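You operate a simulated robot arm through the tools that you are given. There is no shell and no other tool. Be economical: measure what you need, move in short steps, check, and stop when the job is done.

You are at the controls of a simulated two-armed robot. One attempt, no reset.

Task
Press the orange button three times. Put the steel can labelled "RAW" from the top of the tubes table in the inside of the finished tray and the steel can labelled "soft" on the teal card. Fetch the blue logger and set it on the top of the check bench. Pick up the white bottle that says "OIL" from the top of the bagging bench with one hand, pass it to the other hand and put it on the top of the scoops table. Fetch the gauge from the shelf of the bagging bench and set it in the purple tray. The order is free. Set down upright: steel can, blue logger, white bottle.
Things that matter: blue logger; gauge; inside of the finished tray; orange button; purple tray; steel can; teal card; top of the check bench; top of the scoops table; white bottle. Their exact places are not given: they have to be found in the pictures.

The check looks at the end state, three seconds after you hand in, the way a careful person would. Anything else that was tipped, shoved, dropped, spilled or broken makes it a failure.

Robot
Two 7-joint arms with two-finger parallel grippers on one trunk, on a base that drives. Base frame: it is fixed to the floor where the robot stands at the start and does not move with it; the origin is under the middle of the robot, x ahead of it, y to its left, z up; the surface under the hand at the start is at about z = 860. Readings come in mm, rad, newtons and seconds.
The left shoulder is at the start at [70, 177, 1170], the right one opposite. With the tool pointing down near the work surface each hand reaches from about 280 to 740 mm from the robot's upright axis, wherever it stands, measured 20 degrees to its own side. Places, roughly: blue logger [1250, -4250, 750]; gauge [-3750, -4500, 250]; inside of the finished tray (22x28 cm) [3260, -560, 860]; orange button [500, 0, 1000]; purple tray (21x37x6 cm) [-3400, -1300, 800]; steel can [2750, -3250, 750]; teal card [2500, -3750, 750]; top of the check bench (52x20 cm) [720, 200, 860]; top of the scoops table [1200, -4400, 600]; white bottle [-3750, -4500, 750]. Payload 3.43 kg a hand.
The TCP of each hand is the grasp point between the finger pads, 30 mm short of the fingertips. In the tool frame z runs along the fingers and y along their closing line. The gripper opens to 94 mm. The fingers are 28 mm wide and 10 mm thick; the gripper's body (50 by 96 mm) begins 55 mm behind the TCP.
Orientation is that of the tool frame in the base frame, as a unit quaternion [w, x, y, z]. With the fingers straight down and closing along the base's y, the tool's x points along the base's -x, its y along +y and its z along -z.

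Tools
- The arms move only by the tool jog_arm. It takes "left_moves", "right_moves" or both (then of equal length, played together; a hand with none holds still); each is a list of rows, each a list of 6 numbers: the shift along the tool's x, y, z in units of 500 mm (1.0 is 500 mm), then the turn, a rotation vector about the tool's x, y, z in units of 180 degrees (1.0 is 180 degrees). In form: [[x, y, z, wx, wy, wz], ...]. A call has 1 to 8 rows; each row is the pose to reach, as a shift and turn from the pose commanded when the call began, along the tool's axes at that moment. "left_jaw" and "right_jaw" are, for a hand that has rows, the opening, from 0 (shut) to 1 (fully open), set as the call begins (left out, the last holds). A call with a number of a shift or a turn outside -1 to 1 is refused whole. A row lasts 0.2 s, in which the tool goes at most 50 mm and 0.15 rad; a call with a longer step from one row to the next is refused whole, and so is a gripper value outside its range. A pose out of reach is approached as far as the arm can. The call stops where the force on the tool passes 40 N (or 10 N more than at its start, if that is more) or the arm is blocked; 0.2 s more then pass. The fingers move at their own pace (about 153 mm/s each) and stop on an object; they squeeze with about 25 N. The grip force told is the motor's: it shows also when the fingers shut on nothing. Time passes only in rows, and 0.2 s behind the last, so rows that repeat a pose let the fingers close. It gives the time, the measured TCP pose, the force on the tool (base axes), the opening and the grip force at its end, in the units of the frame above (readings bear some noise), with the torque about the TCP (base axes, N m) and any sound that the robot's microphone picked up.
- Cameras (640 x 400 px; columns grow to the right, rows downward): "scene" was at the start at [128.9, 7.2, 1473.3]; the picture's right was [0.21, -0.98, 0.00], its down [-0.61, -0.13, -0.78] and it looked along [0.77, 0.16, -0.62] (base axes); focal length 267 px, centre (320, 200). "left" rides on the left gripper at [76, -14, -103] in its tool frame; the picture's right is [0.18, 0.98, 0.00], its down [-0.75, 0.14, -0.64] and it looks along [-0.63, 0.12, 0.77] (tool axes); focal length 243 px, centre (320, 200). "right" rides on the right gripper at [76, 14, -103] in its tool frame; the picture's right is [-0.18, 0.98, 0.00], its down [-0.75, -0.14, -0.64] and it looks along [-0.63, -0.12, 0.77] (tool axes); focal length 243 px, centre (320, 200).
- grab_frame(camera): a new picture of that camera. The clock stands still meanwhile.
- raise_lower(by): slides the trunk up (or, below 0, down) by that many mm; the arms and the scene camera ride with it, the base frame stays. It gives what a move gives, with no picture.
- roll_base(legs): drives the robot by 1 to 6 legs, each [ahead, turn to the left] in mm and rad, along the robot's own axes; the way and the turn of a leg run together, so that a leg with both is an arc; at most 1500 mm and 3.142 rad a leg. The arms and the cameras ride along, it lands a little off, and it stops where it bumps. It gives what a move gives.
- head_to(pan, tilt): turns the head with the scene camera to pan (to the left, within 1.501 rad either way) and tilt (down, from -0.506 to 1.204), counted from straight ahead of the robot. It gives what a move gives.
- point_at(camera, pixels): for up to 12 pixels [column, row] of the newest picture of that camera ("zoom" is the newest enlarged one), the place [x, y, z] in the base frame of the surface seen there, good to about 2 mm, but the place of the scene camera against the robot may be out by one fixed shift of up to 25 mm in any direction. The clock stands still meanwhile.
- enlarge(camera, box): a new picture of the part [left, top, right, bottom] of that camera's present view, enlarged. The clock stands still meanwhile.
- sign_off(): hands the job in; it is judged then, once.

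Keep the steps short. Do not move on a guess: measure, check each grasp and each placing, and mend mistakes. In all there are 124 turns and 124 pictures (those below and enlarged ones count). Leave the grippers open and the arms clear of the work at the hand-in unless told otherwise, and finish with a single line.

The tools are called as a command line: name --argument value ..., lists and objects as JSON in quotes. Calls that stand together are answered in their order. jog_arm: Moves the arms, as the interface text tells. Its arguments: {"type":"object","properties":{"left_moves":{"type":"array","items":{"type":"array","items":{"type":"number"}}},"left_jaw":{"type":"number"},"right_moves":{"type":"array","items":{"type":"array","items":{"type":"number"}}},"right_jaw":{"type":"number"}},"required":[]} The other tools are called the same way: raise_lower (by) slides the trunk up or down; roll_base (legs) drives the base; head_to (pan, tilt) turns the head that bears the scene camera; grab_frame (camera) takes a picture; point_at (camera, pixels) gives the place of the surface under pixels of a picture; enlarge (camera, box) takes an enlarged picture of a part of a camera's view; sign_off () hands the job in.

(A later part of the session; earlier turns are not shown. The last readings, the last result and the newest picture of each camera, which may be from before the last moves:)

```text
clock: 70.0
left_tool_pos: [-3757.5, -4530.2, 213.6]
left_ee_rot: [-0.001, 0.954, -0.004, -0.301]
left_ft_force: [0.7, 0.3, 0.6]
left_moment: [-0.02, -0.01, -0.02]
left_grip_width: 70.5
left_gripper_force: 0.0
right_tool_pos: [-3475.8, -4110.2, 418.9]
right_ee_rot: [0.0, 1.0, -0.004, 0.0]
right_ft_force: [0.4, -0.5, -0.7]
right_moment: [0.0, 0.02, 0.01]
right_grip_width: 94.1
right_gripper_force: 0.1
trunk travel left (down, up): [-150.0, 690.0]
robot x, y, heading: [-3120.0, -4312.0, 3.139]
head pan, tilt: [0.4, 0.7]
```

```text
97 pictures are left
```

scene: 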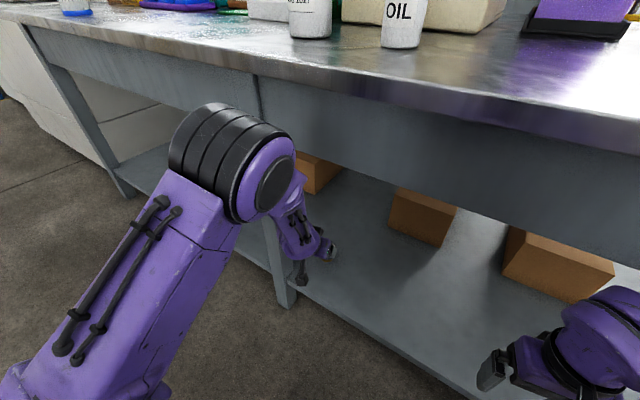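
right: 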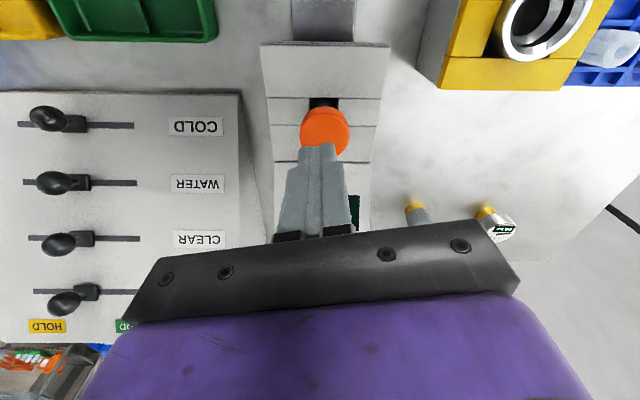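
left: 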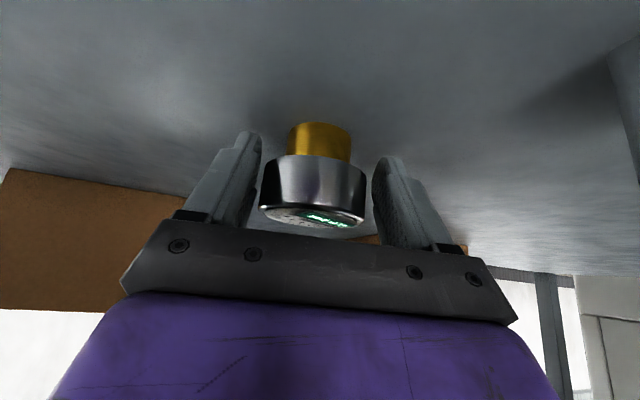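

The fingers straddle the collar. I'll close and let the fingers settle.

jog_arm --left_moves '[[0, 0, 0, 0, 0, 0], [0, 0, 0, 0, 0, 0], [0, 0, 0, 0, 0, 0]]' --left_jaw 0

jog_arm --left_moves '[[-0.04, 0, -0.03, 0, 0, 0], [-0.06, 0, -0.09, 0, 0, 0], [-0.06, 0, -0.17, 0, 0, 0], [-0.06, 0, -0.25, 0, 0, 0], [-0.02, 0, -0.33, 0, 0, 0], [0.04, 0, -0.4, 0, 0, 0], [0.1, 0.02, -0.47, 0, 0, 0]]'

grab_frame --camera "left"

```text
clock: 70.8
left_tool_pos: [-3756.1, -4530.8, 213.5]
left_ee_rot: [-0.001, 0.954, -0.003, -0.301]
left_ft_force: [-1.4, -0.9, 0.5]
left_moment: [-0.06, 0.04, 0.01]
left_grip_width: 60.5
left_gripper_force: 24.5
right_tool_pos: [-3475.3, -4110.6, 418.6]
right_ee_rot: [0.0, 1.0, -0.005, 0.0]
right_ft_force: [0.0, 0.2, -0.3]
right_moment: [0.01, 0.02, 0.02]
right_grip_width: 93.9
right_gripper_force: 0.1
trunk travel left (down, up): [-150.0, 690.0]
robot x, y, heading: [-3126.0, -4309.3, 3.14]
head pan, tilt: [0.4, 0.7]
```

```text
clock: 72.4
left_tool_pos: [-3581.9, -4542.0, 376.1]
left_ee_rot: [-0.001, 0.954, -0.005, -0.301]
left_ft_force: [-0.9, 0.5, -2.8]
left_moment: [-0.03, 0.01, -0.03]
left_grip_width: 60.6
left_gripper_force: 25.0
right_tool_pos: [-3476.3, -4110.3, 419.0]
right_ee_rot: [-0.001, 1.0, -0.005, 0.0]
right_ft_force: [-0.7, -0.2, -0.1]
right_moment: [-0.04, 0.03, 0.02]
right_grip_width: 94.2
right_gripper_force: 0.0
trunk travel left (down, up): [-150.0, 690.0]
robot x, y, heading: [-3130.3, -4312.0, 3.136]
head pan, tilt: [0.4, 0.7]
```

```text
96 pictures are left
```

left: 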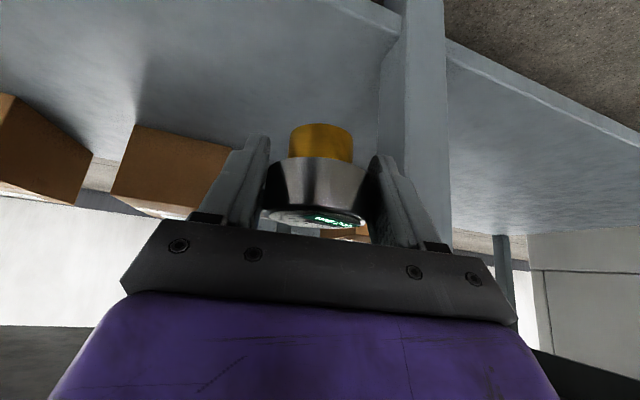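

The gauge is held (60 mm, about 3 N). I'll straighten the left hand, back away, and raise the trunk.

jog_arm --left_moves '[[0.035, 0, -0.024, 0, 0.0388, 0], [0.07, 0, -0.048, 0, 0.0776, 0], [0.105, 0, -0.072, 0, 0.1164, 0], [0.14, 0, -0.096, 0, 0.1552, 0], [0.17, 0, -0.12, 0, 0.194, 0]]'

roll_base --legs '[[-130, 0]]'

raise_lower --by 330

raise_lower --by 330

roll_base --legs '[[0, 0.4], [60, 0]]'

head_to --pan -0.3 --tilt 0.8

grab_frame --camera "scene"

grab_frame --camera "right"

```text
clock: 73.6
left_tool_pos: [-3477.1, -4541.6, 377.4]
left_ee_rot: [0.0, 1.0, -0.003, 0.0]
left_ft_force: [0.4, -0.6, -2.0]
left_moment: [0.0, 0.03, 0.05]
left_grip_width: 60.5
left_gripper_force: 25.2
right_tool_pos: [-3476.5, -4111.2, 418.5]
right_ee_rot: [0.001, 1.0, -0.004, 0.0]
right_ft_force: [-0.2, -0.3, 0.0]
right_moment: [0.03, 0.02, -0.01]
right_grip_width: 93.9
right_gripper_force: 0.1
trunk travel left (down, up): [-150.0, 690.0]
robot x, y, heading: [-3126.9, -4309.7, 3.132]
head pan, tilt: [0.4, 0.7]
```

```text
clock: 74.9
left_tool_pos: [-3346.9, -4542.6, 377.9]
left_ee_rot: [0.0, 1.0, -0.003, -0.001]
left_ft_force: [-1.0, 0.3, -2.6]
left_moment: [0.03, -0.06, 0.06]
left_grip_width: 60.3
left_gripper_force: 24.5
right_tool_pos: [-3344.8, -4110.6, 419.0]
right_ee_rot: [0.0, 1.0, -0.004, 0.0]
right_ft_force: [-0.1, -0.5, -0.2]
right_moment: [-0.02, 0.0, 0.0]
right_grip_width: 93.8
right_gripper_force: 0.1
trunk travel left (down, up): [-150.0, 690.0]
robot x, y, heading: [-2997.9, -4312.4, 3.13]
head pan, tilt: [0.4, 0.7]
```

```text
clock: 78.2
left_tool_pos: [-3347.0, -4543.4, 709.3]
left_ee_rot: [0.0, 1.0, -0.004, 0.0]
left_ft_force: [-0.4, -0.1, -0.6]
left_moment: [-0.03, -0.01, 0.01]
left_grip_width: 60.2
left_gripper_force: 25.2
right_tool_pos: [-3344.9, -4111.7, 748.8]
right_ee_rot: [0.0, 1.0, -0.004, 0.001]
right_ft_force: [-0.7, -1.1, 0.9]
right_moment: [0.0, -0.02, 0.01]
right_grip_width: 94.0
right_gripper_force: 0.1
trunk travel left (down, up): [-480.0, 360.0]
robot x, y, heading: [-2995.7, -4310.8, 3.133]
head pan, tilt: [0.4, 0.7]
```

```text
clock: 81.4
left_tool_pos: [-3347.5, -4542.8, 1038.7]
left_ee_rot: [-0.001, 1.0, -0.004, -0.001]
left_ft_force: [0.2, 0.3, -2.3]
left_moment: [-0.03, 0.02, -0.03]
left_grip_width: 60.5
left_gripper_force: 24.7
right_tool_pos: [-3346.1, -4111.2, 1078.3]
right_ee_rot: [0.0, 1.0, -0.004, 0.001]
right_ft_force: [-0.3, 0.0, 0.1]
right_moment: [-0.03, 0.0, -0.01]
right_grip_width: 94.0
right_gripper_force: 0.1
trunk travel left (down, up): [-810.0, 30.0]
robot x, y, heading: [-2994.7, -4311.5, 3.135]
head pan, tilt: [0.4, 0.7]
```

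```text
clock: 83.6
left_tool_pos: [-3278.5, -4681.6, 1041.7]
left_ee_rot: [0.001, 0.981, 0.193, -0.004]
left_ft_force: [0.4, 0.0, -1.3]
left_moment: [-0.04, 0.03, 0.0]
left_grip_width: 60.2
left_gripper_force: 24.8
right_tool_pos: [-3444.5, -4281.7, 1081.8]
right_ee_rot: [0.001, 0.981, 0.193, -0.003]
right_ft_force: [1.0, 0.0, 1.2]
right_moment: [0.02, 0.08, 0.0]
right_grip_width: 94.1
right_gripper_force: 0.0
trunk travel left (down, up): [-810.0, 30.0]
robot x, y, heading: [-3051.6, -4337.8, -2.758]
head pan, tilt: [0.4, 0.7]
```

```text
clock: 84.6
left_tool_pos: [-3285.4, -4683.8, 1039.3]
left_ee_rot: [0.001, 0.981, 0.193, -0.001]
left_ft_force: [0.8, 0.5, -2.3]
left_moment: [0.03, -0.01, -0.01]
left_grip_width: 60.4
left_gripper_force: 25.4
right_tool_pos: [-3449.3, -4284.3, 1079.0]
right_ee_rot: [0.0, 0.981, 0.192, 0.0]
right_ft_force: [0.3, 0.1, 0.3]
right_moment: [0.0, 0.0, -0.01]
right_grip_width: 93.9
right_gripper_force: 0.1
trunk travel left (down, up): [-810.0, 30.0]
robot x, y, heading: [-3052.2, -4334.7, -2.75]
head pan, tilt: [-0.3, 0.799]
```

```text
95 pictures are left
```

scene: 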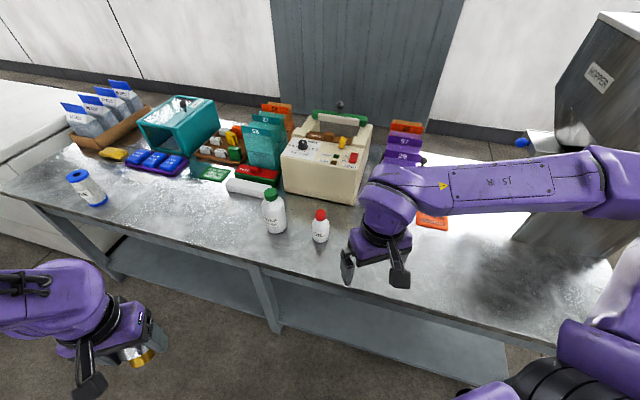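

```text
94 pictures are left
```

right: 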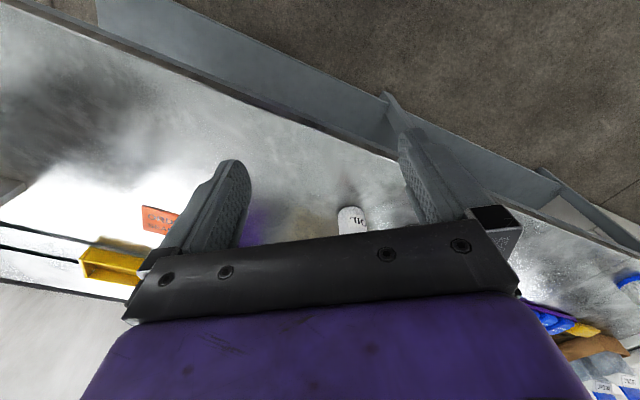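

The OIL bottle shows at scene (320,228) and right camera (350,215). I'll measure it from both.

point_at --camera "scene" --pixels '[[320, 214], [320, 225], [313, 233], [327, 233], [320, 240], [320, 250], [273, 193], [275, 215]]'

point_at --camera "right" --pixels '[[350, 213], [350, 225], [342, 217], [362, 217], [350, 200]]'

enlarge --camera "scene" --box '[240, 170, 420, 290]'

```text
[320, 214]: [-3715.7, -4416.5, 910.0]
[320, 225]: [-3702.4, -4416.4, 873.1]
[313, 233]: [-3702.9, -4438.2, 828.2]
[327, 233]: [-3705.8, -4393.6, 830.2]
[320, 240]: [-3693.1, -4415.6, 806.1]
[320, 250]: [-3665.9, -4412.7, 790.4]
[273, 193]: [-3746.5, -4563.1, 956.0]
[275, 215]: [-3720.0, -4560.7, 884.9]
```

```text
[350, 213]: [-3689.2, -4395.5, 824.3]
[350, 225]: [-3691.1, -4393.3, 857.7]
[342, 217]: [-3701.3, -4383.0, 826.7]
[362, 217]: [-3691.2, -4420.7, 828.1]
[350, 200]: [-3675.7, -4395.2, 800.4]
```

```text
3.33 times, centred on (330, 230) of scene
```

zoom: 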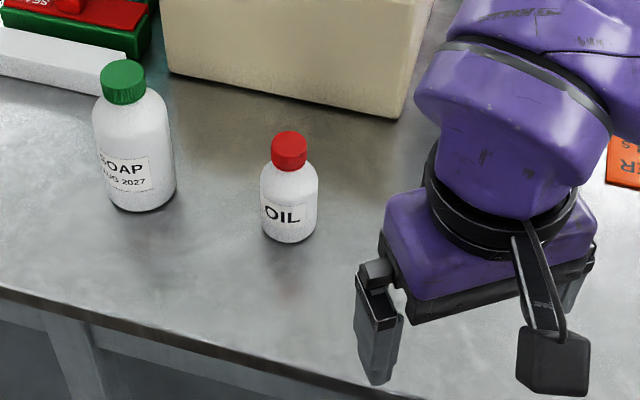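

Right camera places the OIL bottle at about [-3708,-4403], base z=800, top ~920. I'll move the right hand above it.

jog_arm --right_moves '[[-0.09, 0.004, 0.02, 0, 0, 0], [-0.18, 0.008, 0.04, 0, 0, 0], [-0.27, 0.012, 0.06, 0, 0, 0], [-0.36, 0.016, 0.08, 0, 0, 0], [-0.45, 0.02, 0.1, 0, 0, 0], [-0.53, 0.024, 0.12, 0, 0, 0]]'

grab_frame --camera "right"

```text
clock: 86.0
left_tool_pos: [-3287.4, -4683.4, 1038.1]
left_ee_rot: [0.0, 0.981, 0.193, 0.0]
left_ft_force: [-1.0, 1.1, -2.2]
left_moment: [0.02, 0.0, -0.01]
left_grip_width: 60.4
left_gripper_force: 25.1
right_tool_pos: [-3693.6, -4394.7, 1018.1]
right_ee_rot: [0.001, 0.981, 0.193, 0.002]
right_ft_force: [0.2, 0.3, -0.3]
right_moment: [0.04, -0.02, 0.01]
right_grip_width: 94.0
right_gripper_force: 0.1
trunk travel left (down, up): [-810.0, 30.0]
robot x, y, heading: [-3051.7, -4332.5, -2.75]
head pan, tilt: [-0.3, 0.799]
```

```text
92 pictures are left
```

right: 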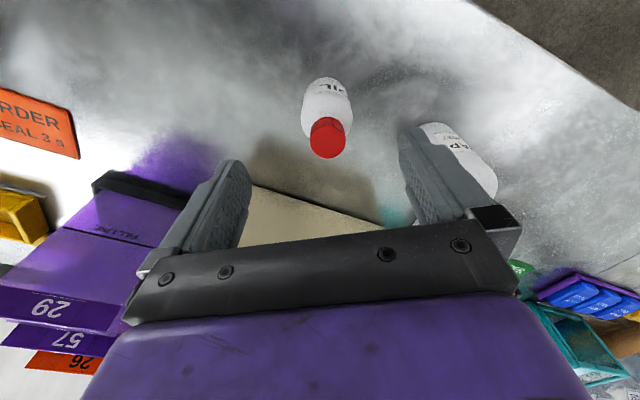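

The red cap is at (328,138), SOAP to the right of it. I'll measure both.

point_at --camera "right" --pixels '[[328, 138], [313, 137], [344, 137], [328, 153], [328, 120], [326, 100], [308, 100], [347, 100], [480, 170], [490, 190]]'

```text
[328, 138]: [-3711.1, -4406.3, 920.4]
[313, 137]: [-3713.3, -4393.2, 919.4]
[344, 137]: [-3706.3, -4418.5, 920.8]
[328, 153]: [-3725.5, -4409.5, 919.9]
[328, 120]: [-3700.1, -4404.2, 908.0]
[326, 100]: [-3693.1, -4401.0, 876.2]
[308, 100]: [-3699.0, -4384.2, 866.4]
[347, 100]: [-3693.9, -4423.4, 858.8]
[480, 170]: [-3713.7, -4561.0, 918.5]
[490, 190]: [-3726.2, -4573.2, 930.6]
```

Cap centre is [-3714,-4406]. I'll descend to TCP z=885, then close.

jog_arm --right_moves '[[-0.024, 0.003, 0.06, 0, 0, 0], [-0.047, 0.006, 0.13, 0, 0, 0], [-0.047, 0.006, 0.2, 0, 0, 0], [-0.047, 0.006, 0.266, 0, 0, 0]]'

jog_arm --right_moves '[[0, 0, 0, 0, 0, 0], [0, 0, 0, 0, 0, 0], [0, 0, 0, 0, 0, 0]]' --right_jaw 0

grab_frame --camera "right"

```text
clock: 87.0
left_tool_pos: [-3285.7, -4683.6, 1039.0]
left_ee_rot: [0.0, 0.981, 0.194, 0.0]
left_ft_force: [-0.5, 0.0, -2.4]
left_moment: [0.02, -0.04, 0.0]
left_grip_width: 60.1
left_gripper_force: 25.3
right_tool_pos: [-3711.6, -4407.7, 920.3]
right_ee_rot: [0.0, 0.982, 0.191, -0.001]
right_ft_force: [1.1, -0.7, -0.2]
right_moment: [-0.01, 0.0, -0.01]
right_grip_width: 93.9
right_gripper_force: 0.1
right hand out of reach, approached as far as the arm can: row 2, 3, 4
trunk travel left (down, up): [-810.0, 30.0]
robot x, y, heading: [-3049.9, -4333.3, -2.752]
head pan, tilt: [-0.3, 0.799]
```

```text
clock: 87.8
left_tool_pos: [-3285.1, -4683.4, 1038.5]
left_ee_rot: [0.001, 0.981, 0.194, 0.0]
left_ft_force: [0.7, -0.1, -1.8]
left_moment: [-0.01, 0.0, 0.01]
left_grip_width: 60.6
left_gripper_force: 24.5
right_tool_pos: [-3711.5, -4406.7, 920.4]
right_ee_rot: [0.0, 0.982, 0.191, -0.001]
right_ft_force: [-0.3, -0.2, 0.1]
right_moment: [-0.04, 0.03, 0.03]
right_grip_width: 33.2
right_gripper_force: 25.1
trunk travel left (down, up): [-810.0, 30.0]
robot x, y, heading: [-3049.8, -4339.6, -2.755]
head pan, tilt: [-0.3, 0.799]
```

```text
91 pictures are left
```

right: 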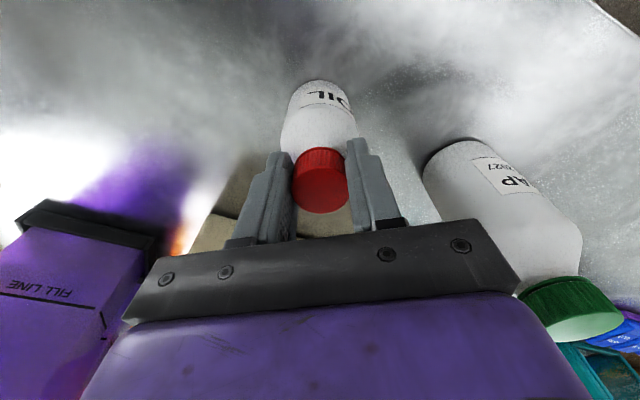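

The arm hit its reach limit, but the fingers closed on the cap (33 mm), which leaves the body free for the pass. I'll lift gently and check it comes along.

jog_arm --right_moves '[[0.0, 0, -0.05, 0, 0, 0], [0.0, 0, -0.1, 0, 0, 0], [0.0, 0, -0.17, 0, 0, 0], [0.03, 0, -0.23, 0, 0, 0]]'

grab_frame --camera "right"

```text
clock: 88.8
left_tool_pos: [-3282.2, -4683.1, 1038.9]
left_ee_rot: [0.0, 0.981, 0.194, -0.002]
left_ft_force: [0.2, 0.5, -0.8]
left_moment: [-0.02, 0.01, 0.03]
left_grip_width: 60.2
left_gripper_force: 25.3
right_tool_pos: [-3690.1, -4399.7, 1033.0]
right_ee_rot: [0.0, 0.981, 0.193, 0.0]
right_ft_force: [1.3, 1.2, -1.5]
right_moment: [0.01, 0.01, 0.0]
right_grip_width: 32.6
right_gripper_force: 25.1
right hand out of reach, approached as far as the arm can: row 1, 2, 3
trunk travel left (down, up): [-810.0, 30.0]
robot x, y, heading: [-3050.1, -4334.0, -2.752]
head pan, tilt: [-0.3, 0.799]
```

```text
90 pictures are left
```

right: 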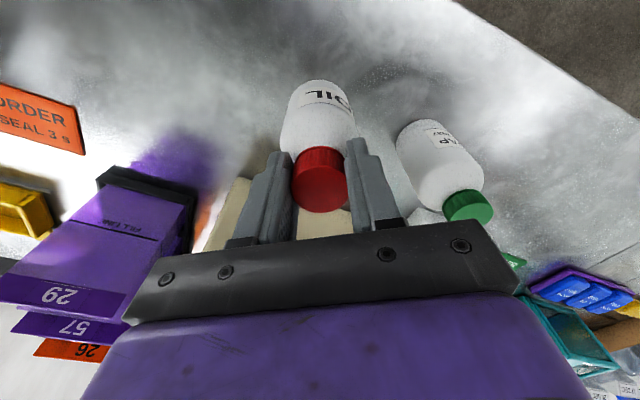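

The bottle is up and held by its cap. I'll draw it back to the body, then back away from the bench.

jog_arm --right_moves '[[0.09, 0, -0.01, 0, 0, 0], [0.18, 0, -0.02, 0, 0, 0], [0.27, 0, -0.03, 0, 0, 0], [0.36, 0, -0.04, 0, 0, 0], [0.44, -0.02, -0.05, 0, 0, 0], [0.52, -0.04, -0.05, 0, 0, 0]]'

roll_base --legs '[[-300, 0], [0, -2.074], [1420, 0], [1420, 0], [0, 1.473]]'

head_to --pan 0.1 --tilt 0.6

grab_frame --camera "scene"

grab_frame --camera "right"

```text
clock: 90.2
left_tool_pos: [-3284.5, -4681.4, 1039.1]
left_ee_rot: [0.0, 0.981, 0.195, -0.001]
left_ft_force: [-0.1, 0.0, -1.6]
left_moment: [-0.06, 0.03, -0.03]
left_grip_width: 60.2
left_gripper_force: 24.9
right_tool_pos: [-3463.5, -4282.0, 1058.6]
right_ee_rot: [0.001, 0.981, 0.193, 0.0]
right_ft_force: [0.0, -0.1, -2.9]
right_moment: [0.01, 0.03, -0.01]
right_grip_width: 33.0
right_gripper_force: 25.2
trunk travel left (down, up): [-810.0, 30.0]
robot x, y, heading: [-3054.6, -4337.3, -2.753]
head pan, tilt: [-0.3, 0.799]
```

```text
clock: 114.2
left_tool_pos: [-3012.6, -1554.8, 1039.0]
left_ee_rot: [0.001, 0.998, -0.056, 0.0]
left_ft_force: [1.3, 0.3, -1.7]
left_moment: [0.05, 0.01, 0.03]
left_grip_width: 60.6
left_gripper_force: 24.9
right_tool_pos: [-2978.1, -1117.8, 1057.9]
right_ee_rot: [0.001, 0.998, -0.057, 0.001]
right_ft_force: [0.0, 0.0, -2.7]
right_moment: [0.04, 0.01, 0.01]
right_grip_width: 32.3
right_gripper_force: 24.9
trunk travel left (down, up): [-810.0, 30.0]
robot x, y, heading: [-2642.0, -1359.5, 3.029]
head pan, tilt: [-0.3, 0.799]
```

```text
clock: 115.1
left_tool_pos: [-3011.9, -1556.4, 1038.9]
left_ee_rot: [0.0, 0.998, -0.056, -0.002]
left_ft_force: [-0.4, -0.2, -1.4]
left_moment: [-0.02, -0.01, 0.01]
left_grip_width: 60.4
left_gripper_force: 25.1
right_tool_pos: [-2977.7, -1117.5, 1058.0]
right_ee_rot: [0.001, 0.998, -0.057, 0.001]
right_ft_force: [0.9, -0.1, -2.4]
right_moment: [-0.01, 0.0, 0.01]
right_grip_width: 32.1
right_gripper_force: 25.0
trunk travel left (down, up): [-810.0, 30.0]
robot x, y, heading: [-2643.0, -1364.9, 3.029]
head pan, tilt: [0.099, 0.6]
```

```text
89 pictures are left
```

scene: 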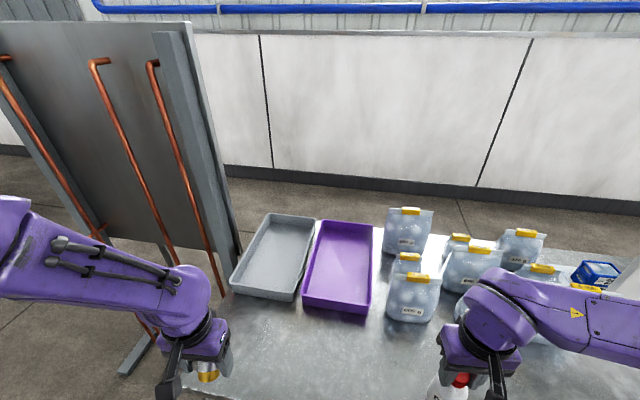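

```text
88 pictures are left
```

right: 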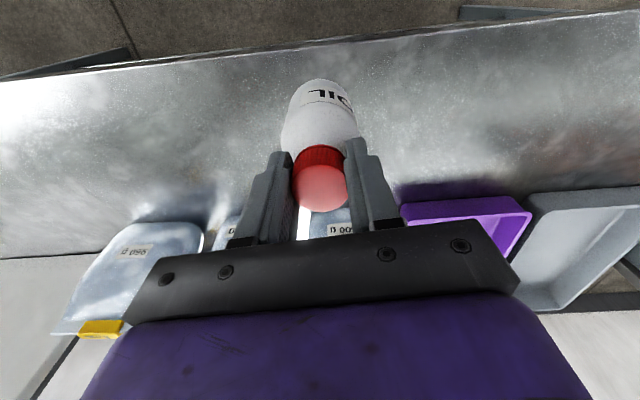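

The purple tray is at (340,265), the grey tray beside it, the board left. I'll measure them.

point_at --camera "scene" --pixels '[[340, 255], [320, 222], [372, 226], [304, 302], [368, 312], [335, 290], [345, 235], [195, 100], [225, 290], [212, 180], [410, 275], [150, 345]]'

```text
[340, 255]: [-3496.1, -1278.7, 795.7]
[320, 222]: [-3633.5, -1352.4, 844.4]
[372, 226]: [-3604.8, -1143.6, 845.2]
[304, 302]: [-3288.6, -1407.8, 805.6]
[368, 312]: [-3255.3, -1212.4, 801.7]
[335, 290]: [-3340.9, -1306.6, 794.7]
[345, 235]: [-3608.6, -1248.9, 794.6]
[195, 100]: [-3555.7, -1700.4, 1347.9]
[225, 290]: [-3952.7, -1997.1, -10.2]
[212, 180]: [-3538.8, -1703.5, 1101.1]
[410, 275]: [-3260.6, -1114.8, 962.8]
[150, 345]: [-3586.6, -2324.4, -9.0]
```

Tray spans x −3270…−3620, floor z≈800. The gauge will stand ~100 mm inside the near wall. I'll turn slightly and close in 80 mm.

roll_base --legs '[[0, -0.15], [80, 0]]'

grab_frame --camera "left"

```text
clock: 116.8
left_tool_pos: [-3108.8, -1478.2, 1040.4]
left_ee_rot: [-0.001, 0.991, -0.131, -0.003]
left_ft_force: [0.7, -0.6, -1.8]
left_moment: [-0.02, 0.01, 0.0]
left_grip_width: 60.3
left_gripper_force: 24.9
right_tool_pos: [-3009.6, -1051.3, 1059.1]
right_ee_rot: [0.0, 0.991, -0.131, -0.003]
right_ft_force: [0.3, 0.1, -1.7]
right_moment: [-0.02, 0.03, 0.02]
right_grip_width: 32.3
right_gripper_force: 25.2
trunk travel left (down, up): [-810.0, 30.0]
robot x, y, heading: [-2716.8, -1339.7, 2.878]
head pan, tilt: [0.099, 0.6]
```

```text
87 pictures are left
```

left: 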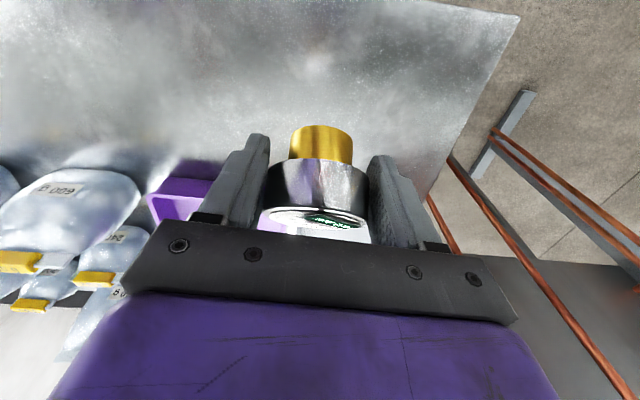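

Now the left hand goes over the tray with the same 35° forward tilt, at which the gauge hangs upright.

jog_arm --left_moves '[[-0.075, -0.0285, 0.0, 0, -0.0243, 0], [-0.15, -0.057, 0.0, 0, -0.0485, 0], [-0.226, -0.0855, 0.02, 0, -0.0728, 0], [-0.301, -0.114, 0.04, 0, -0.097, 0], [-0.376, -0.1425, 0.07, 0, -0.1213, 0], [-0.45, -0.171, 0.1, 0, -0.1455, 0], [-0.527, -0.2, 0.13, 0, -0.17, 0], [-0.602, -0.228, 0.16, 0, -0.194, 0]]'

grab_frame --camera "left"

grab_frame --camera "scene"

```text
clock: 118.6
left_tool_pos: [-3376.7, -1288.7, 959.3]
left_ee_rot: [-0.039, 0.945, -0.125, -0.298]
left_ft_force: [0.0, 0.0, -1.7]
left_moment: [-0.03, -0.04, 0.0]
left_grip_width: 60.5
left_gripper_force: 24.9
right_tool_pos: [-3015.8, -1051.1, 1057.2]
right_ee_rot: [0.0, 0.991, -0.132, 0.001]
right_ft_force: [-0.2, 0.7, -2.8]
right_moment: [-0.02, -0.03, -0.02]
right_grip_width: 32.0
right_gripper_force: 25.0
trunk travel left (down, up): [-810.0, 30.0]
robot x, y, heading: [-2718.5, -1345.7, 2.874]
head pan, tilt: [0.099, 0.6]
```

```text
86 pictures are left
```

left: 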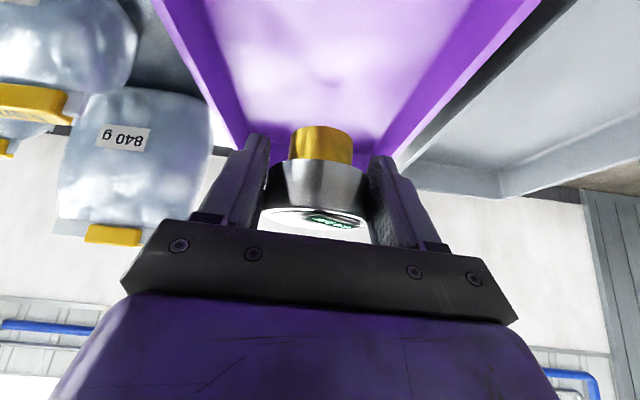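

```text
85 pictures are left
```

scene: 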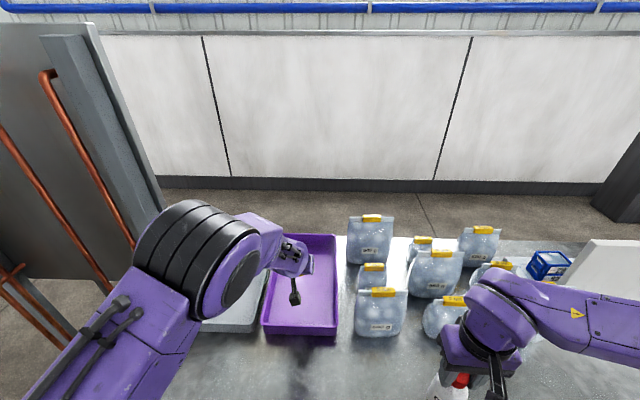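

I'll measure the tray floor and walls from the left camera to confirm the drop spot.

point_at --camera "left" --pixels '[[300, 60], [360, 60], [300, 110], [240, 132], [395, 155], [320, 140], [230, 60], [440, 60]]'

point_at --camera "scene" --pixels '[[294, 297], [300, 320], [266, 334], [336, 335], [290, 325], [320, 270]]'

```text
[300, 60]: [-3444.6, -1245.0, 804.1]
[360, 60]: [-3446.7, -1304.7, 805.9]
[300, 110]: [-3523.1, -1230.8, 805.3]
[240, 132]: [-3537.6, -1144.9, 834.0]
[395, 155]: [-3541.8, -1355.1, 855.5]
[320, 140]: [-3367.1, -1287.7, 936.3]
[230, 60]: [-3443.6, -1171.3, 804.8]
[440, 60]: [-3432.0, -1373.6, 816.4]
```

```text
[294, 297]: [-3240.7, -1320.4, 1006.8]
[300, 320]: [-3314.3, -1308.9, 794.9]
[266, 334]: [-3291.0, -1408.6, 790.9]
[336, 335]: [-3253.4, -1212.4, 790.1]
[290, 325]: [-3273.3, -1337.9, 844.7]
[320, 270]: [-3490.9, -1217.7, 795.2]
```

Tray floor is z=805 by the hand camera, and the gauge sits ~100 mm inside the near wall. I'll lower it 108 mm straight down.

jog_arm --left_moves '[[0.04, 0, 0.057, 0, 0, 0], [0.08, 0, 0.115, 0, 0, 0], [0.11, 0, 0.157, 0, 0, 0], [0.12, 0, 0.172, 0, 0, 0], [0.124, 0, 0.177, 0, 0, 0]]'

grab_frame --camera "left"

```text
clock: 119.8
left_tool_pos: [-3375.0, -1289.9, 852.5]
left_ee_rot: [-0.039, 0.946, -0.124, -0.298]
left_ft_force: [-0.3, 0.2, -1.5]
left_moment: [0.0, -0.05, -0.04]
left_grip_width: 60.2
left_gripper_force: 25.1
right_tool_pos: [-3015.0, -1050.8, 1058.4]
right_ee_rot: [0.001, 0.991, -0.131, 0.0]
right_ft_force: [0.9, -0.2, -2.9]
right_moment: [0.02, -0.01, 0.01]
right_grip_width: 32.4
right_gripper_force: 25.2
trunk travel left (down, up): [-810.0, 30.0]
robot x, y, heading: [-2715.8, -1343.7, 2.876]
head pan, tilt: [0.099, 0.6]
```

```text
84 pictures are left
```

left: 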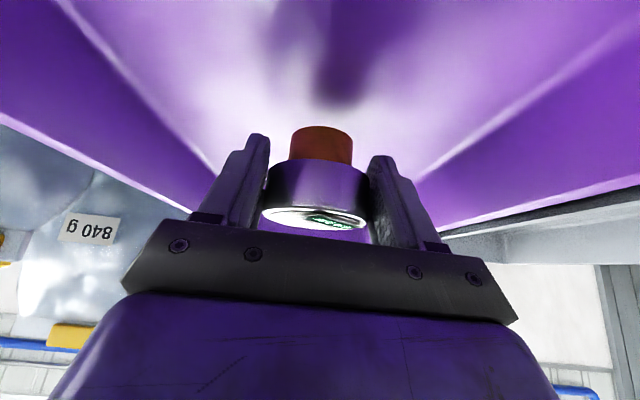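

About 4 mm remain by calculation. I'll creep down and watch the force.

jog_arm --left_moves '[[0.0023, 0, 0.0033, 0, 0, 0], [0.0046, 0, 0.0066, 0, 0, 0]]'

jog_arm --left_moves '[[0.0012, 0, 0.0017, 0, 0, 0], [0.0023, 0, 0.0033, 0, 0, 0]]'

```text
clock: 120.4
left_tool_pos: [-3375.4, -1289.9, 848.0]
left_ee_rot: [-0.039, 0.946, -0.124, -0.298]
left_ft_force: [0.1, 0.2, -2.6]
left_moment: [-0.03, -0.02, -0.02]
left_grip_width: 60.4
left_gripper_force: 24.7
right_tool_pos: [-3014.2, -1049.3, 1057.9]
right_ee_rot: [0.001, 0.991, -0.132, 0.001]
right_ft_force: [1.1, 0.6, -1.9]
right_moment: [0.0, 0.0, 0.01]
right_grip_width: 32.1
right_gripper_force: 24.3
trunk travel left (down, up): [-810.0, 30.0]
robot x, y, heading: [-2716.7, -1342.8, 2.875]
head pan, tilt: [0.099, 0.6]
```

```text
clock: 121.0
left_tool_pos: [-3375.6, -1289.0, 845.5]
left_ee_rot: [-0.039, 0.946, -0.125, -0.297]
left_ft_force: [-0.1, 0.0, -1.1]
left_moment: [0.01, -0.02, 0.02]
left_grip_width: 60.3
left_gripper_force: 25.1
right_tool_pos: [-3014.8, -1050.8, 1057.4]
right_ee_rot: [0.001, 0.991, -0.132, 0.0]
right_ft_force: [-0.5, -0.5, -2.4]
right_moment: [0.03, -0.03, -0.03]
right_grip_width: 31.8
right_gripper_force: 24.7
trunk travel left (down, up): [-810.0, 30.0]
robot x, y, heading: [-2717.0, -1343.9, 2.873]
head pan, tilt: [0.099, 0.6]
```

No contact yet; a little further in 2 mm steps.

jog_arm --left_moves '[[0.0012, 0, 0.0017, 0, 0, 0], [0.0023, 0, 0.0033, 0, 0, 0]]'

grab_frame --camera "left"

```text
clock: 121.6
left_tool_pos: [-3374.1, -1289.5, 842.9]
left_ee_rot: [-0.04, 0.945, -0.125, -0.298]
left_ft_force: [0.5, -0.6, -1.6]
left_moment: [0.0, -0.02, 0.0]
left_grip_width: 60.7
left_gripper_force: 25.4
right_tool_pos: [-3014.8, -1050.7, 1056.7]
right_ee_rot: [0.001, 0.991, -0.131, 0.001]
right_ft_force: [0.7, -0.1, -2.2]
right_moment: [0.01, 0.03, 0.03]
right_grip_width: 31.8
right_gripper_force: 25.4
trunk travel left (down, up): [-810.0, 30.0]
robot x, y, heading: [-2717.1, -1342.2, 2.878]
head pan, tilt: [0.099, 0.6]
```

```text
83 pictures are left
```

left: 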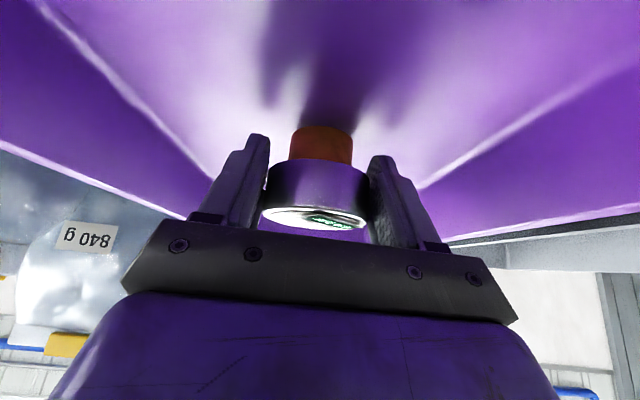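

point_at --camera "left" --pixels '[[322, 131], [322, 126], [322, 118], [322, 100], [285, 130], [365, 140], [240, 180]]'

```text
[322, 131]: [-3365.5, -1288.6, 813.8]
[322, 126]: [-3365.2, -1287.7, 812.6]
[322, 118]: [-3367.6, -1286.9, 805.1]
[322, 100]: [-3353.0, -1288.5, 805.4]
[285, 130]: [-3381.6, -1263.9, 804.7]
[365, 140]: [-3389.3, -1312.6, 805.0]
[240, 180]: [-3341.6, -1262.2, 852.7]
```

The brass foot is ~7 mm off the floor. I'll lower 4 mm more, and then open.

jog_arm --left_moves '[[0.0023, 0, 0.0033, 0, 0, 0], [0.0046, 0, 0.0066, 0, 0, 0]]'

grab_frame --camera "left"

point_at --camera "left" --pixels '[[322, 131], [322, 128], [322, 126], [322, 122]]'

```text
clock: 122.2
left_tool_pos: [-3375.2, -1290.1, 838.6]
left_ee_rot: [-0.04, 0.946, -0.125, -0.298]
left_ft_force: [0.1, -0.1, -1.4]
left_moment: [-0.01, -0.02, -0.01]
left_grip_width: 60.7
left_gripper_force: 24.8
right_tool_pos: [-3014.8, -1050.2, 1058.3]
right_ee_rot: [0.001, 0.991, -0.132, 0.001]
right_ft_force: [0.3, -0.4, -2.1]
right_moment: [0.03, 0.02, 0.02]
right_grip_width: 32.2
right_gripper_force: 25.0
trunk travel left (down, up): [-810.0, 30.0]
robot x, y, heading: [-2713.6, -1341.5, 2.88]
head pan, tilt: [0.099, 0.6]
```

```text
82 pictures are left
```

left: 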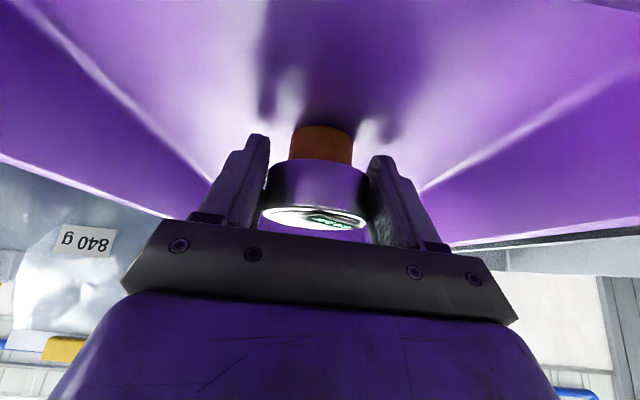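

```text
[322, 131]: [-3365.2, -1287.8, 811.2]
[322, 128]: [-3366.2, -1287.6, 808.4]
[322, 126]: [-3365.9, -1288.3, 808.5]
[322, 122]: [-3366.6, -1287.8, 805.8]
```

Gap is ~2–3 mm. I'll open gently here and let it settle.

jog_arm --left_moves '[[0.001, 0, 0.0015, 0, 0, 0], [0.001, 0, 0.0015, 0, 0, 0], [0.001, 0, 0.0015, 0, 0, 0]]' --left_jaw 0.85

jog_arm --left_moves '[[0, 0, -0.06, 0, 0, 0], [0, 0, -0.14, 0, 0, 0], [0, 0, -0.23, 0, 0, 0], [0, 0, -0.32, 0, 0, 0], [0, 0, -0.4, 0, 0, 0]]'

grab_frame --camera "left"

```text
clock: 123.0
left_tool_pos: [-3376.6, -1289.7, 837.7]
left_ee_rot: [-0.039, 0.946, -0.124, -0.298]
left_ft_force: [0.0, 0.3, -0.3]
left_moment: [0.0, 0.01, -0.03]
left_grip_width: 80.0
left_gripper_force: 0.2
right_tool_pos: [-3014.9, -1050.3, 1058.3]
right_ee_rot: [0.001, 0.991, -0.131, 0.0]
right_ft_force: [0.3, 0.8, -2.1]
right_moment: [0.01, -0.01, -0.07]
right_grip_width: 32.2
right_gripper_force: 25.0
trunk travel left (down, up): [-810.0, 30.0]
robot x, y, heading: [-2718.0, -1339.8, 2.875]
head pan, tilt: [0.099, 0.6]
```

```text
clock: 124.2
left_tool_pos: [-3219.5, -1341.3, 914.1]
left_ee_rot: [-0.029, 0.973, -0.11, -0.2]
left_ft_force: [0.0, 0.4, 0.3]
left_moment: [0.03, -0.01, 0.02]
left_grip_width: 79.9
left_gripper_force: 0.2
right_tool_pos: [-3014.6, -1049.4, 1058.0]
right_ee_rot: [0.001, 0.991, -0.13, 0.001]
right_ft_force: [0.1, -0.3, -2.9]
right_moment: [0.02, 0.0, -0.02]
right_grip_width: 32.1
right_gripper_force: 24.7
trunk travel left (down, up): [-810.0, 30.0]
robot x, y, heading: [-2715.5, -1341.0, 2.879]
head pan, tilt: [0.099, 0.6]
stopped in row 5 (left hand): the arm was blocked; the commanded pose is now the measured one
```

```text
81 pictures are left
```

left: 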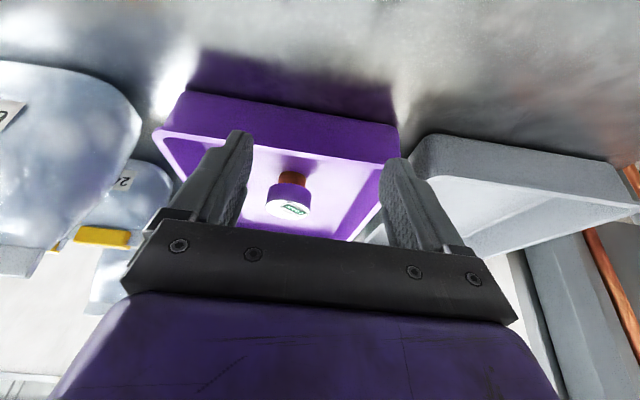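

The gauge stands upright in the purple tray. The arm was blocked on the way back; I'll look before moving more.

head_to --pan 0.5 --tilt 0.7

grab_frame --camera "scene"

```text
clock: 125.1
left_tool_pos: [-3219.0, -1342.2, 915.2]
left_ee_rot: [-0.03, 0.973, -0.111, -0.201]
left_ft_force: [-0.8, -0.5, 0.2]
left_moment: [0.01, -0.01, 0.01]
left_grip_width: 79.7
left_gripper_force: 0.1
right_tool_pos: [-3015.4, -1050.0, 1057.4]
right_ee_rot: [0.001, 0.991, -0.13, 0.001]
right_ft_force: [-0.5, -0.2, -2.2]
right_moment: [0.02, 0.0, 0.01]
right_grip_width: 32.3
right_gripper_force: 24.9
trunk travel left (down, up): [-810.0, 30.0]
robot x, y, heading: [-2713.8, -1339.2, 2.877]
head pan, tilt: [0.499, 0.7]
```

```text
80 pictures are left
```

scene: 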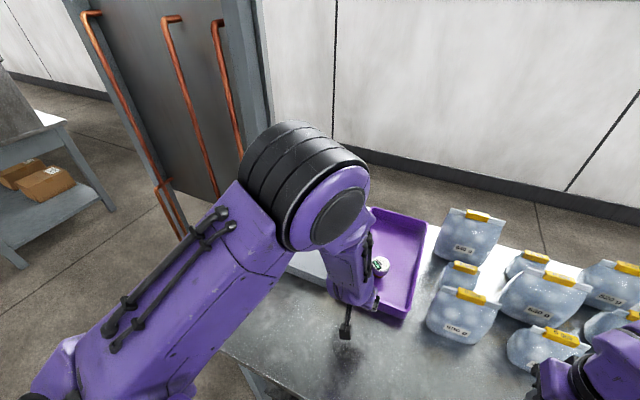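

The block looks like a joint limit, nothing is touched. I'll raise the hand while turning it back to vertical.

jog_arm --left_moves '[[-0.02, 0, -0.06, 0, 0.0325, 0], [-0.04, 0, -0.13, 0, 0.065, 0], [-0.02, 0.02, -0.2, 0, 0.0975, 0], [0.03, 0.05, -0.26, 0, 0.13, 0], [0.09, 0.09, -0.3, 0, 0.13, 0]]' --left_jaw 1

roll_base --legs '[[-450, 0]]'

head_to --pan 0.1 --tilt 0.5

enlarge --camera "scene" --box '[200, 130, 440, 280]'

```text
clock: 126.3
left_tool_pos: [-3131.4, -1409.1, 1033.1]
left_ee_rot: [-0.005, 0.993, -0.118, 0.0]
left_ft_force: [0.1, -0.6, 0.0]
left_moment: [0.01, 0.05, -0.01]
left_grip_width: 94.2
left_gripper_force: 0.1
right_tool_pos: [-3012.3, -1050.8, 1058.6]
right_ee_rot: [0.0, 0.991, -0.131, 0.0]
right_ft_force: [0.3, -0.2, -2.2]
right_moment: [0.03, 0.0, -0.01]
right_grip_width: 32.1
right_gripper_force: 24.9
trunk travel left (down, up): [-810.0, 30.0]
robot x, y, heading: [-2716.3, -1340.3, 2.88]
head pan, tilt: [0.499, 0.7]
```

```text
clock: 129.0
left_tool_pos: [-2700.1, -1526.6, 1032.5]
left_ee_rot: [-0.005, 0.994, -0.113, 0.001]
left_ft_force: [-0.8, -0.2, -0.7]
left_moment: [-0.02, 0.02, -0.01]
left_grip_width: 93.7
left_gripper_force: 0.0
right_tool_pos: [-2583.9, -1167.8, 1058.1]
right_ee_rot: [0.001, 0.992, -0.126, 0.001]
right_ft_force: [-0.3, 0.1, -2.9]
right_moment: [-0.04, 0.02, -0.01]
right_grip_width: 32.1
right_gripper_force: 24.9
trunk travel left (down, up): [-810.0, 30.0]
robot x, y, heading: [-2282.5, -1458.9, 2.892]
head pan, tilt: [0.499, 0.7]
```

```text
clock: 129.9
left_tool_pos: [-2699.0, -1527.0, 1032.5]
left_ee_rot: [-0.005, 0.993, -0.114, 0.0]
left_ft_force: [-0.4, 0.8, -0.5]
left_moment: [-0.02, 0.03, 0.0]
left_grip_width: 93.8
left_gripper_force: 0.0
right_tool_pos: [-2581.9, -1168.3, 1058.2]
right_ee_rot: [0.0, 0.992, -0.127, 0.0]
right_ft_force: [-0.4, 0.0, -2.2]
right_moment: [0.02, -0.01, -0.04]
right_grip_width: 32.1
right_gripper_force: 24.7
trunk travel left (down, up): [-810.0, 30.0]
robot x, y, heading: [-2282.5, -1455.0, 2.889]
head pan, tilt: [0.099, 0.499]
```

```text
2.67 times, centred on (320, 205) of scene
```

zoom: 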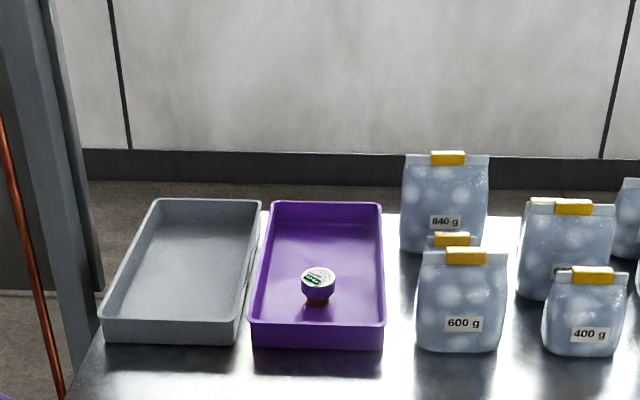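

Gauge is done. Now I'll drive toward the middle of the hall and look for a way to the scoops table.

roll_base --legs '[[0, 2.434], [1000, 0], [900, 0], [0, 0.5]]'

head_to --pan 0 --tilt 0.35

grab_frame --camera "scene"

point_at --camera "scene" --pixels '[[60, 250], [120, 250], [200, 250], [260, 250], [320, 250], [380, 250], [440, 250], [500, 250], [560, 250], [320, 180], [400, 180], [240, 180]]'

```text
clock: 146.7
left_tool_pos: [-800.2, -3102.4, 1032.7]
left_ee_rot: [-0.001, 0.233, 0.972, -0.004]
left_ft_force: [-1.1, 0.2, 0.8]
left_moment: [-0.06, 0.03, 0.02]
left_grip_width: 93.9
left_gripper_force: 0.0
right_tool_pos: [-1000.6, -3422.6, 1058.1]
right_ee_rot: [0.0, 0.246, 0.969, 0.001]
right_ft_force: [-0.3, -0.7, -2.2]
right_moment: [0.0, 0.05, 0.06]
right_grip_width: 32.2
right_gripper_force: 24.7
trunk travel left (down, up): [-810.0, 30.0]
robot x, y, heading: [-1224.4, -3071.6, -0.499]
head pan, tilt: [0.099, 0.499]
```

```text
clock: 147.4
left_tool_pos: [-800.7, -3101.7, 1032.2]
left_ee_rot: [-0.001, 0.234, 0.972, -0.003]
left_ft_force: [0.0, -0.3, 0.0]
left_moment: [0.04, 0.02, 0.01]
left_grip_width: 94.1
left_gripper_force: 0.1
right_tool_pos: [-999.3, -3422.5, 1057.9]
right_ee_rot: [-0.001, 0.246, 0.969, 0.002]
right_ft_force: [0.3, 0.5, -1.8]
right_moment: [0.01, 0.0, 0.03]
right_grip_width: 32.0
right_gripper_force: 25.4
trunk travel left (down, up): [-810.0, 30.0]
robot x, y, heading: [-1222.8, -3067.5, -0.492]
head pan, tilt: [0.0, 0.351]
```

```text
78 pictures are left
```

scene: 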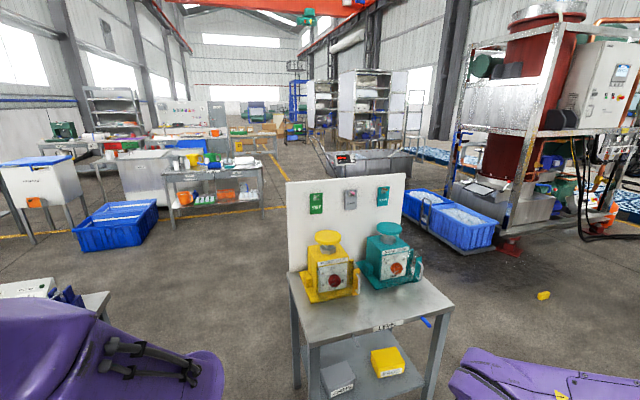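

```text
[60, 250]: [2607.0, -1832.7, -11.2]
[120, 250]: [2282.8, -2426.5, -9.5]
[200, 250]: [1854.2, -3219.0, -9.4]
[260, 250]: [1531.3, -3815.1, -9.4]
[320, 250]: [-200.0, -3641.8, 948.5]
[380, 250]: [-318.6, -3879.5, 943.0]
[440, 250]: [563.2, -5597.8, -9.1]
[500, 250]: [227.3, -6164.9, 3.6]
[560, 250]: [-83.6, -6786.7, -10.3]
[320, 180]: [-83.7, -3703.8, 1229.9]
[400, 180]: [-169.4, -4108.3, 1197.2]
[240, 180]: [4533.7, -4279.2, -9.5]
```

There is a wide gap between the white machine's table (left) and the valve stand ahead. I'll measure its width.

point_at --camera "scene" --pixels '[[108, 295], [112, 310], [290, 275], [296, 385], [345, 305], [245, 330], [200, 330], [163, 175], [262, 172], [200, 198], [287, 195], [400, 178]]'

enlarge --camera "scene" --box '[90, 120, 290, 245]'

```text
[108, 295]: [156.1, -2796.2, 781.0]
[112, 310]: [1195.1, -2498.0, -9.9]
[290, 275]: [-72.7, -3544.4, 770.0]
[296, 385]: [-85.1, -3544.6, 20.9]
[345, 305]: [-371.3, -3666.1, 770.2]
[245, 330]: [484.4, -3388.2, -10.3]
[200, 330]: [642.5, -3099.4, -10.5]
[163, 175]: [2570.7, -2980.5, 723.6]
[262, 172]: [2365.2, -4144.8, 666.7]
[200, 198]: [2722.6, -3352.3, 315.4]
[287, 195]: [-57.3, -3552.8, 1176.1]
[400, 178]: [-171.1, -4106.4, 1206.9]
```

```text
3.20 times, centred on (190, 182) of scene
```

zoom: 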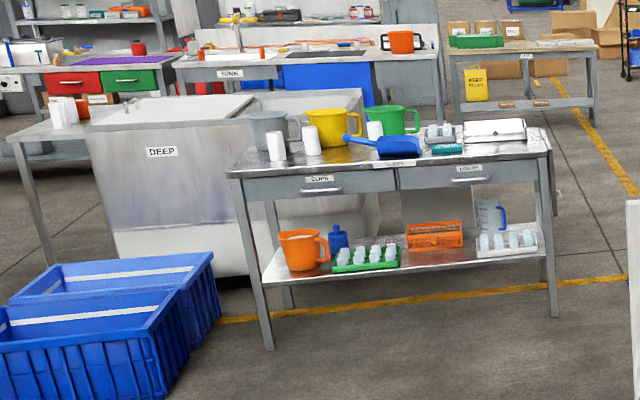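

The gap north of the valve stand is ~750 mm: tight. I'll check the route south of it.

point_at --camera "scene" --pixels '[[452, 305], [430, 390], [456, 250], [405, 210], [510, 252], [415, 225], [545, 295], [470, 280], [312, 345], [440, 320], [425, 210], [465, 205]]'

head_to --pan -0.7 --tilt 0.35

grab_frame --camera "scene"

```text
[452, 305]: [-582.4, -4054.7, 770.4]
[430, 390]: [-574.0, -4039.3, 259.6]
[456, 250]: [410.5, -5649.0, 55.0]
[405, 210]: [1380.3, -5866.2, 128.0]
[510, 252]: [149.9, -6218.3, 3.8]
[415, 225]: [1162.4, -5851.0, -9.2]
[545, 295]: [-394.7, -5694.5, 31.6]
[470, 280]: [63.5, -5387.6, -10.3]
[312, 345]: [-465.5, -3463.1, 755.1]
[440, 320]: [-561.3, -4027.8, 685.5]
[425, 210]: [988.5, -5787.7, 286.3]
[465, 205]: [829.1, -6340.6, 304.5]
```

```text
clock: 148.4
left_tool_pos: [-802.1, -3101.3, 1032.1]
left_ee_rot: [-0.001, 0.234, 0.972, -0.004]
left_ft_force: [-0.1, 0.4, -0.1]
left_moment: [0.02, 0.0, 0.02]
left_grip_width: 94.0
left_gripper_force: 0.0
right_tool_pos: [-999.0, -3421.9, 1057.7]
right_ee_rot: [-0.001, 0.246, 0.969, 0.001]
right_ft_force: [-0.3, -0.5, -2.1]
right_moment: [-0.02, 0.0, -0.03]
right_grip_width: 32.3
right_gripper_force: 24.7
trunk travel left (down, up): [-810.0, 30.0]
robot x, y, heading: [-1221.9, -3070.7, -0.497]
head pan, tilt: [-0.7, 0.351]
```

```text
76 pictures are left
```

scene: 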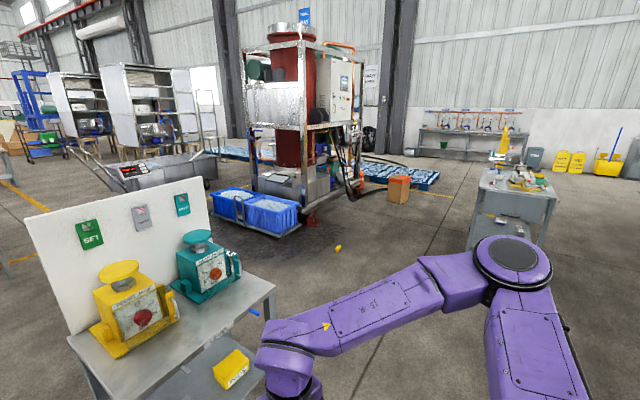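

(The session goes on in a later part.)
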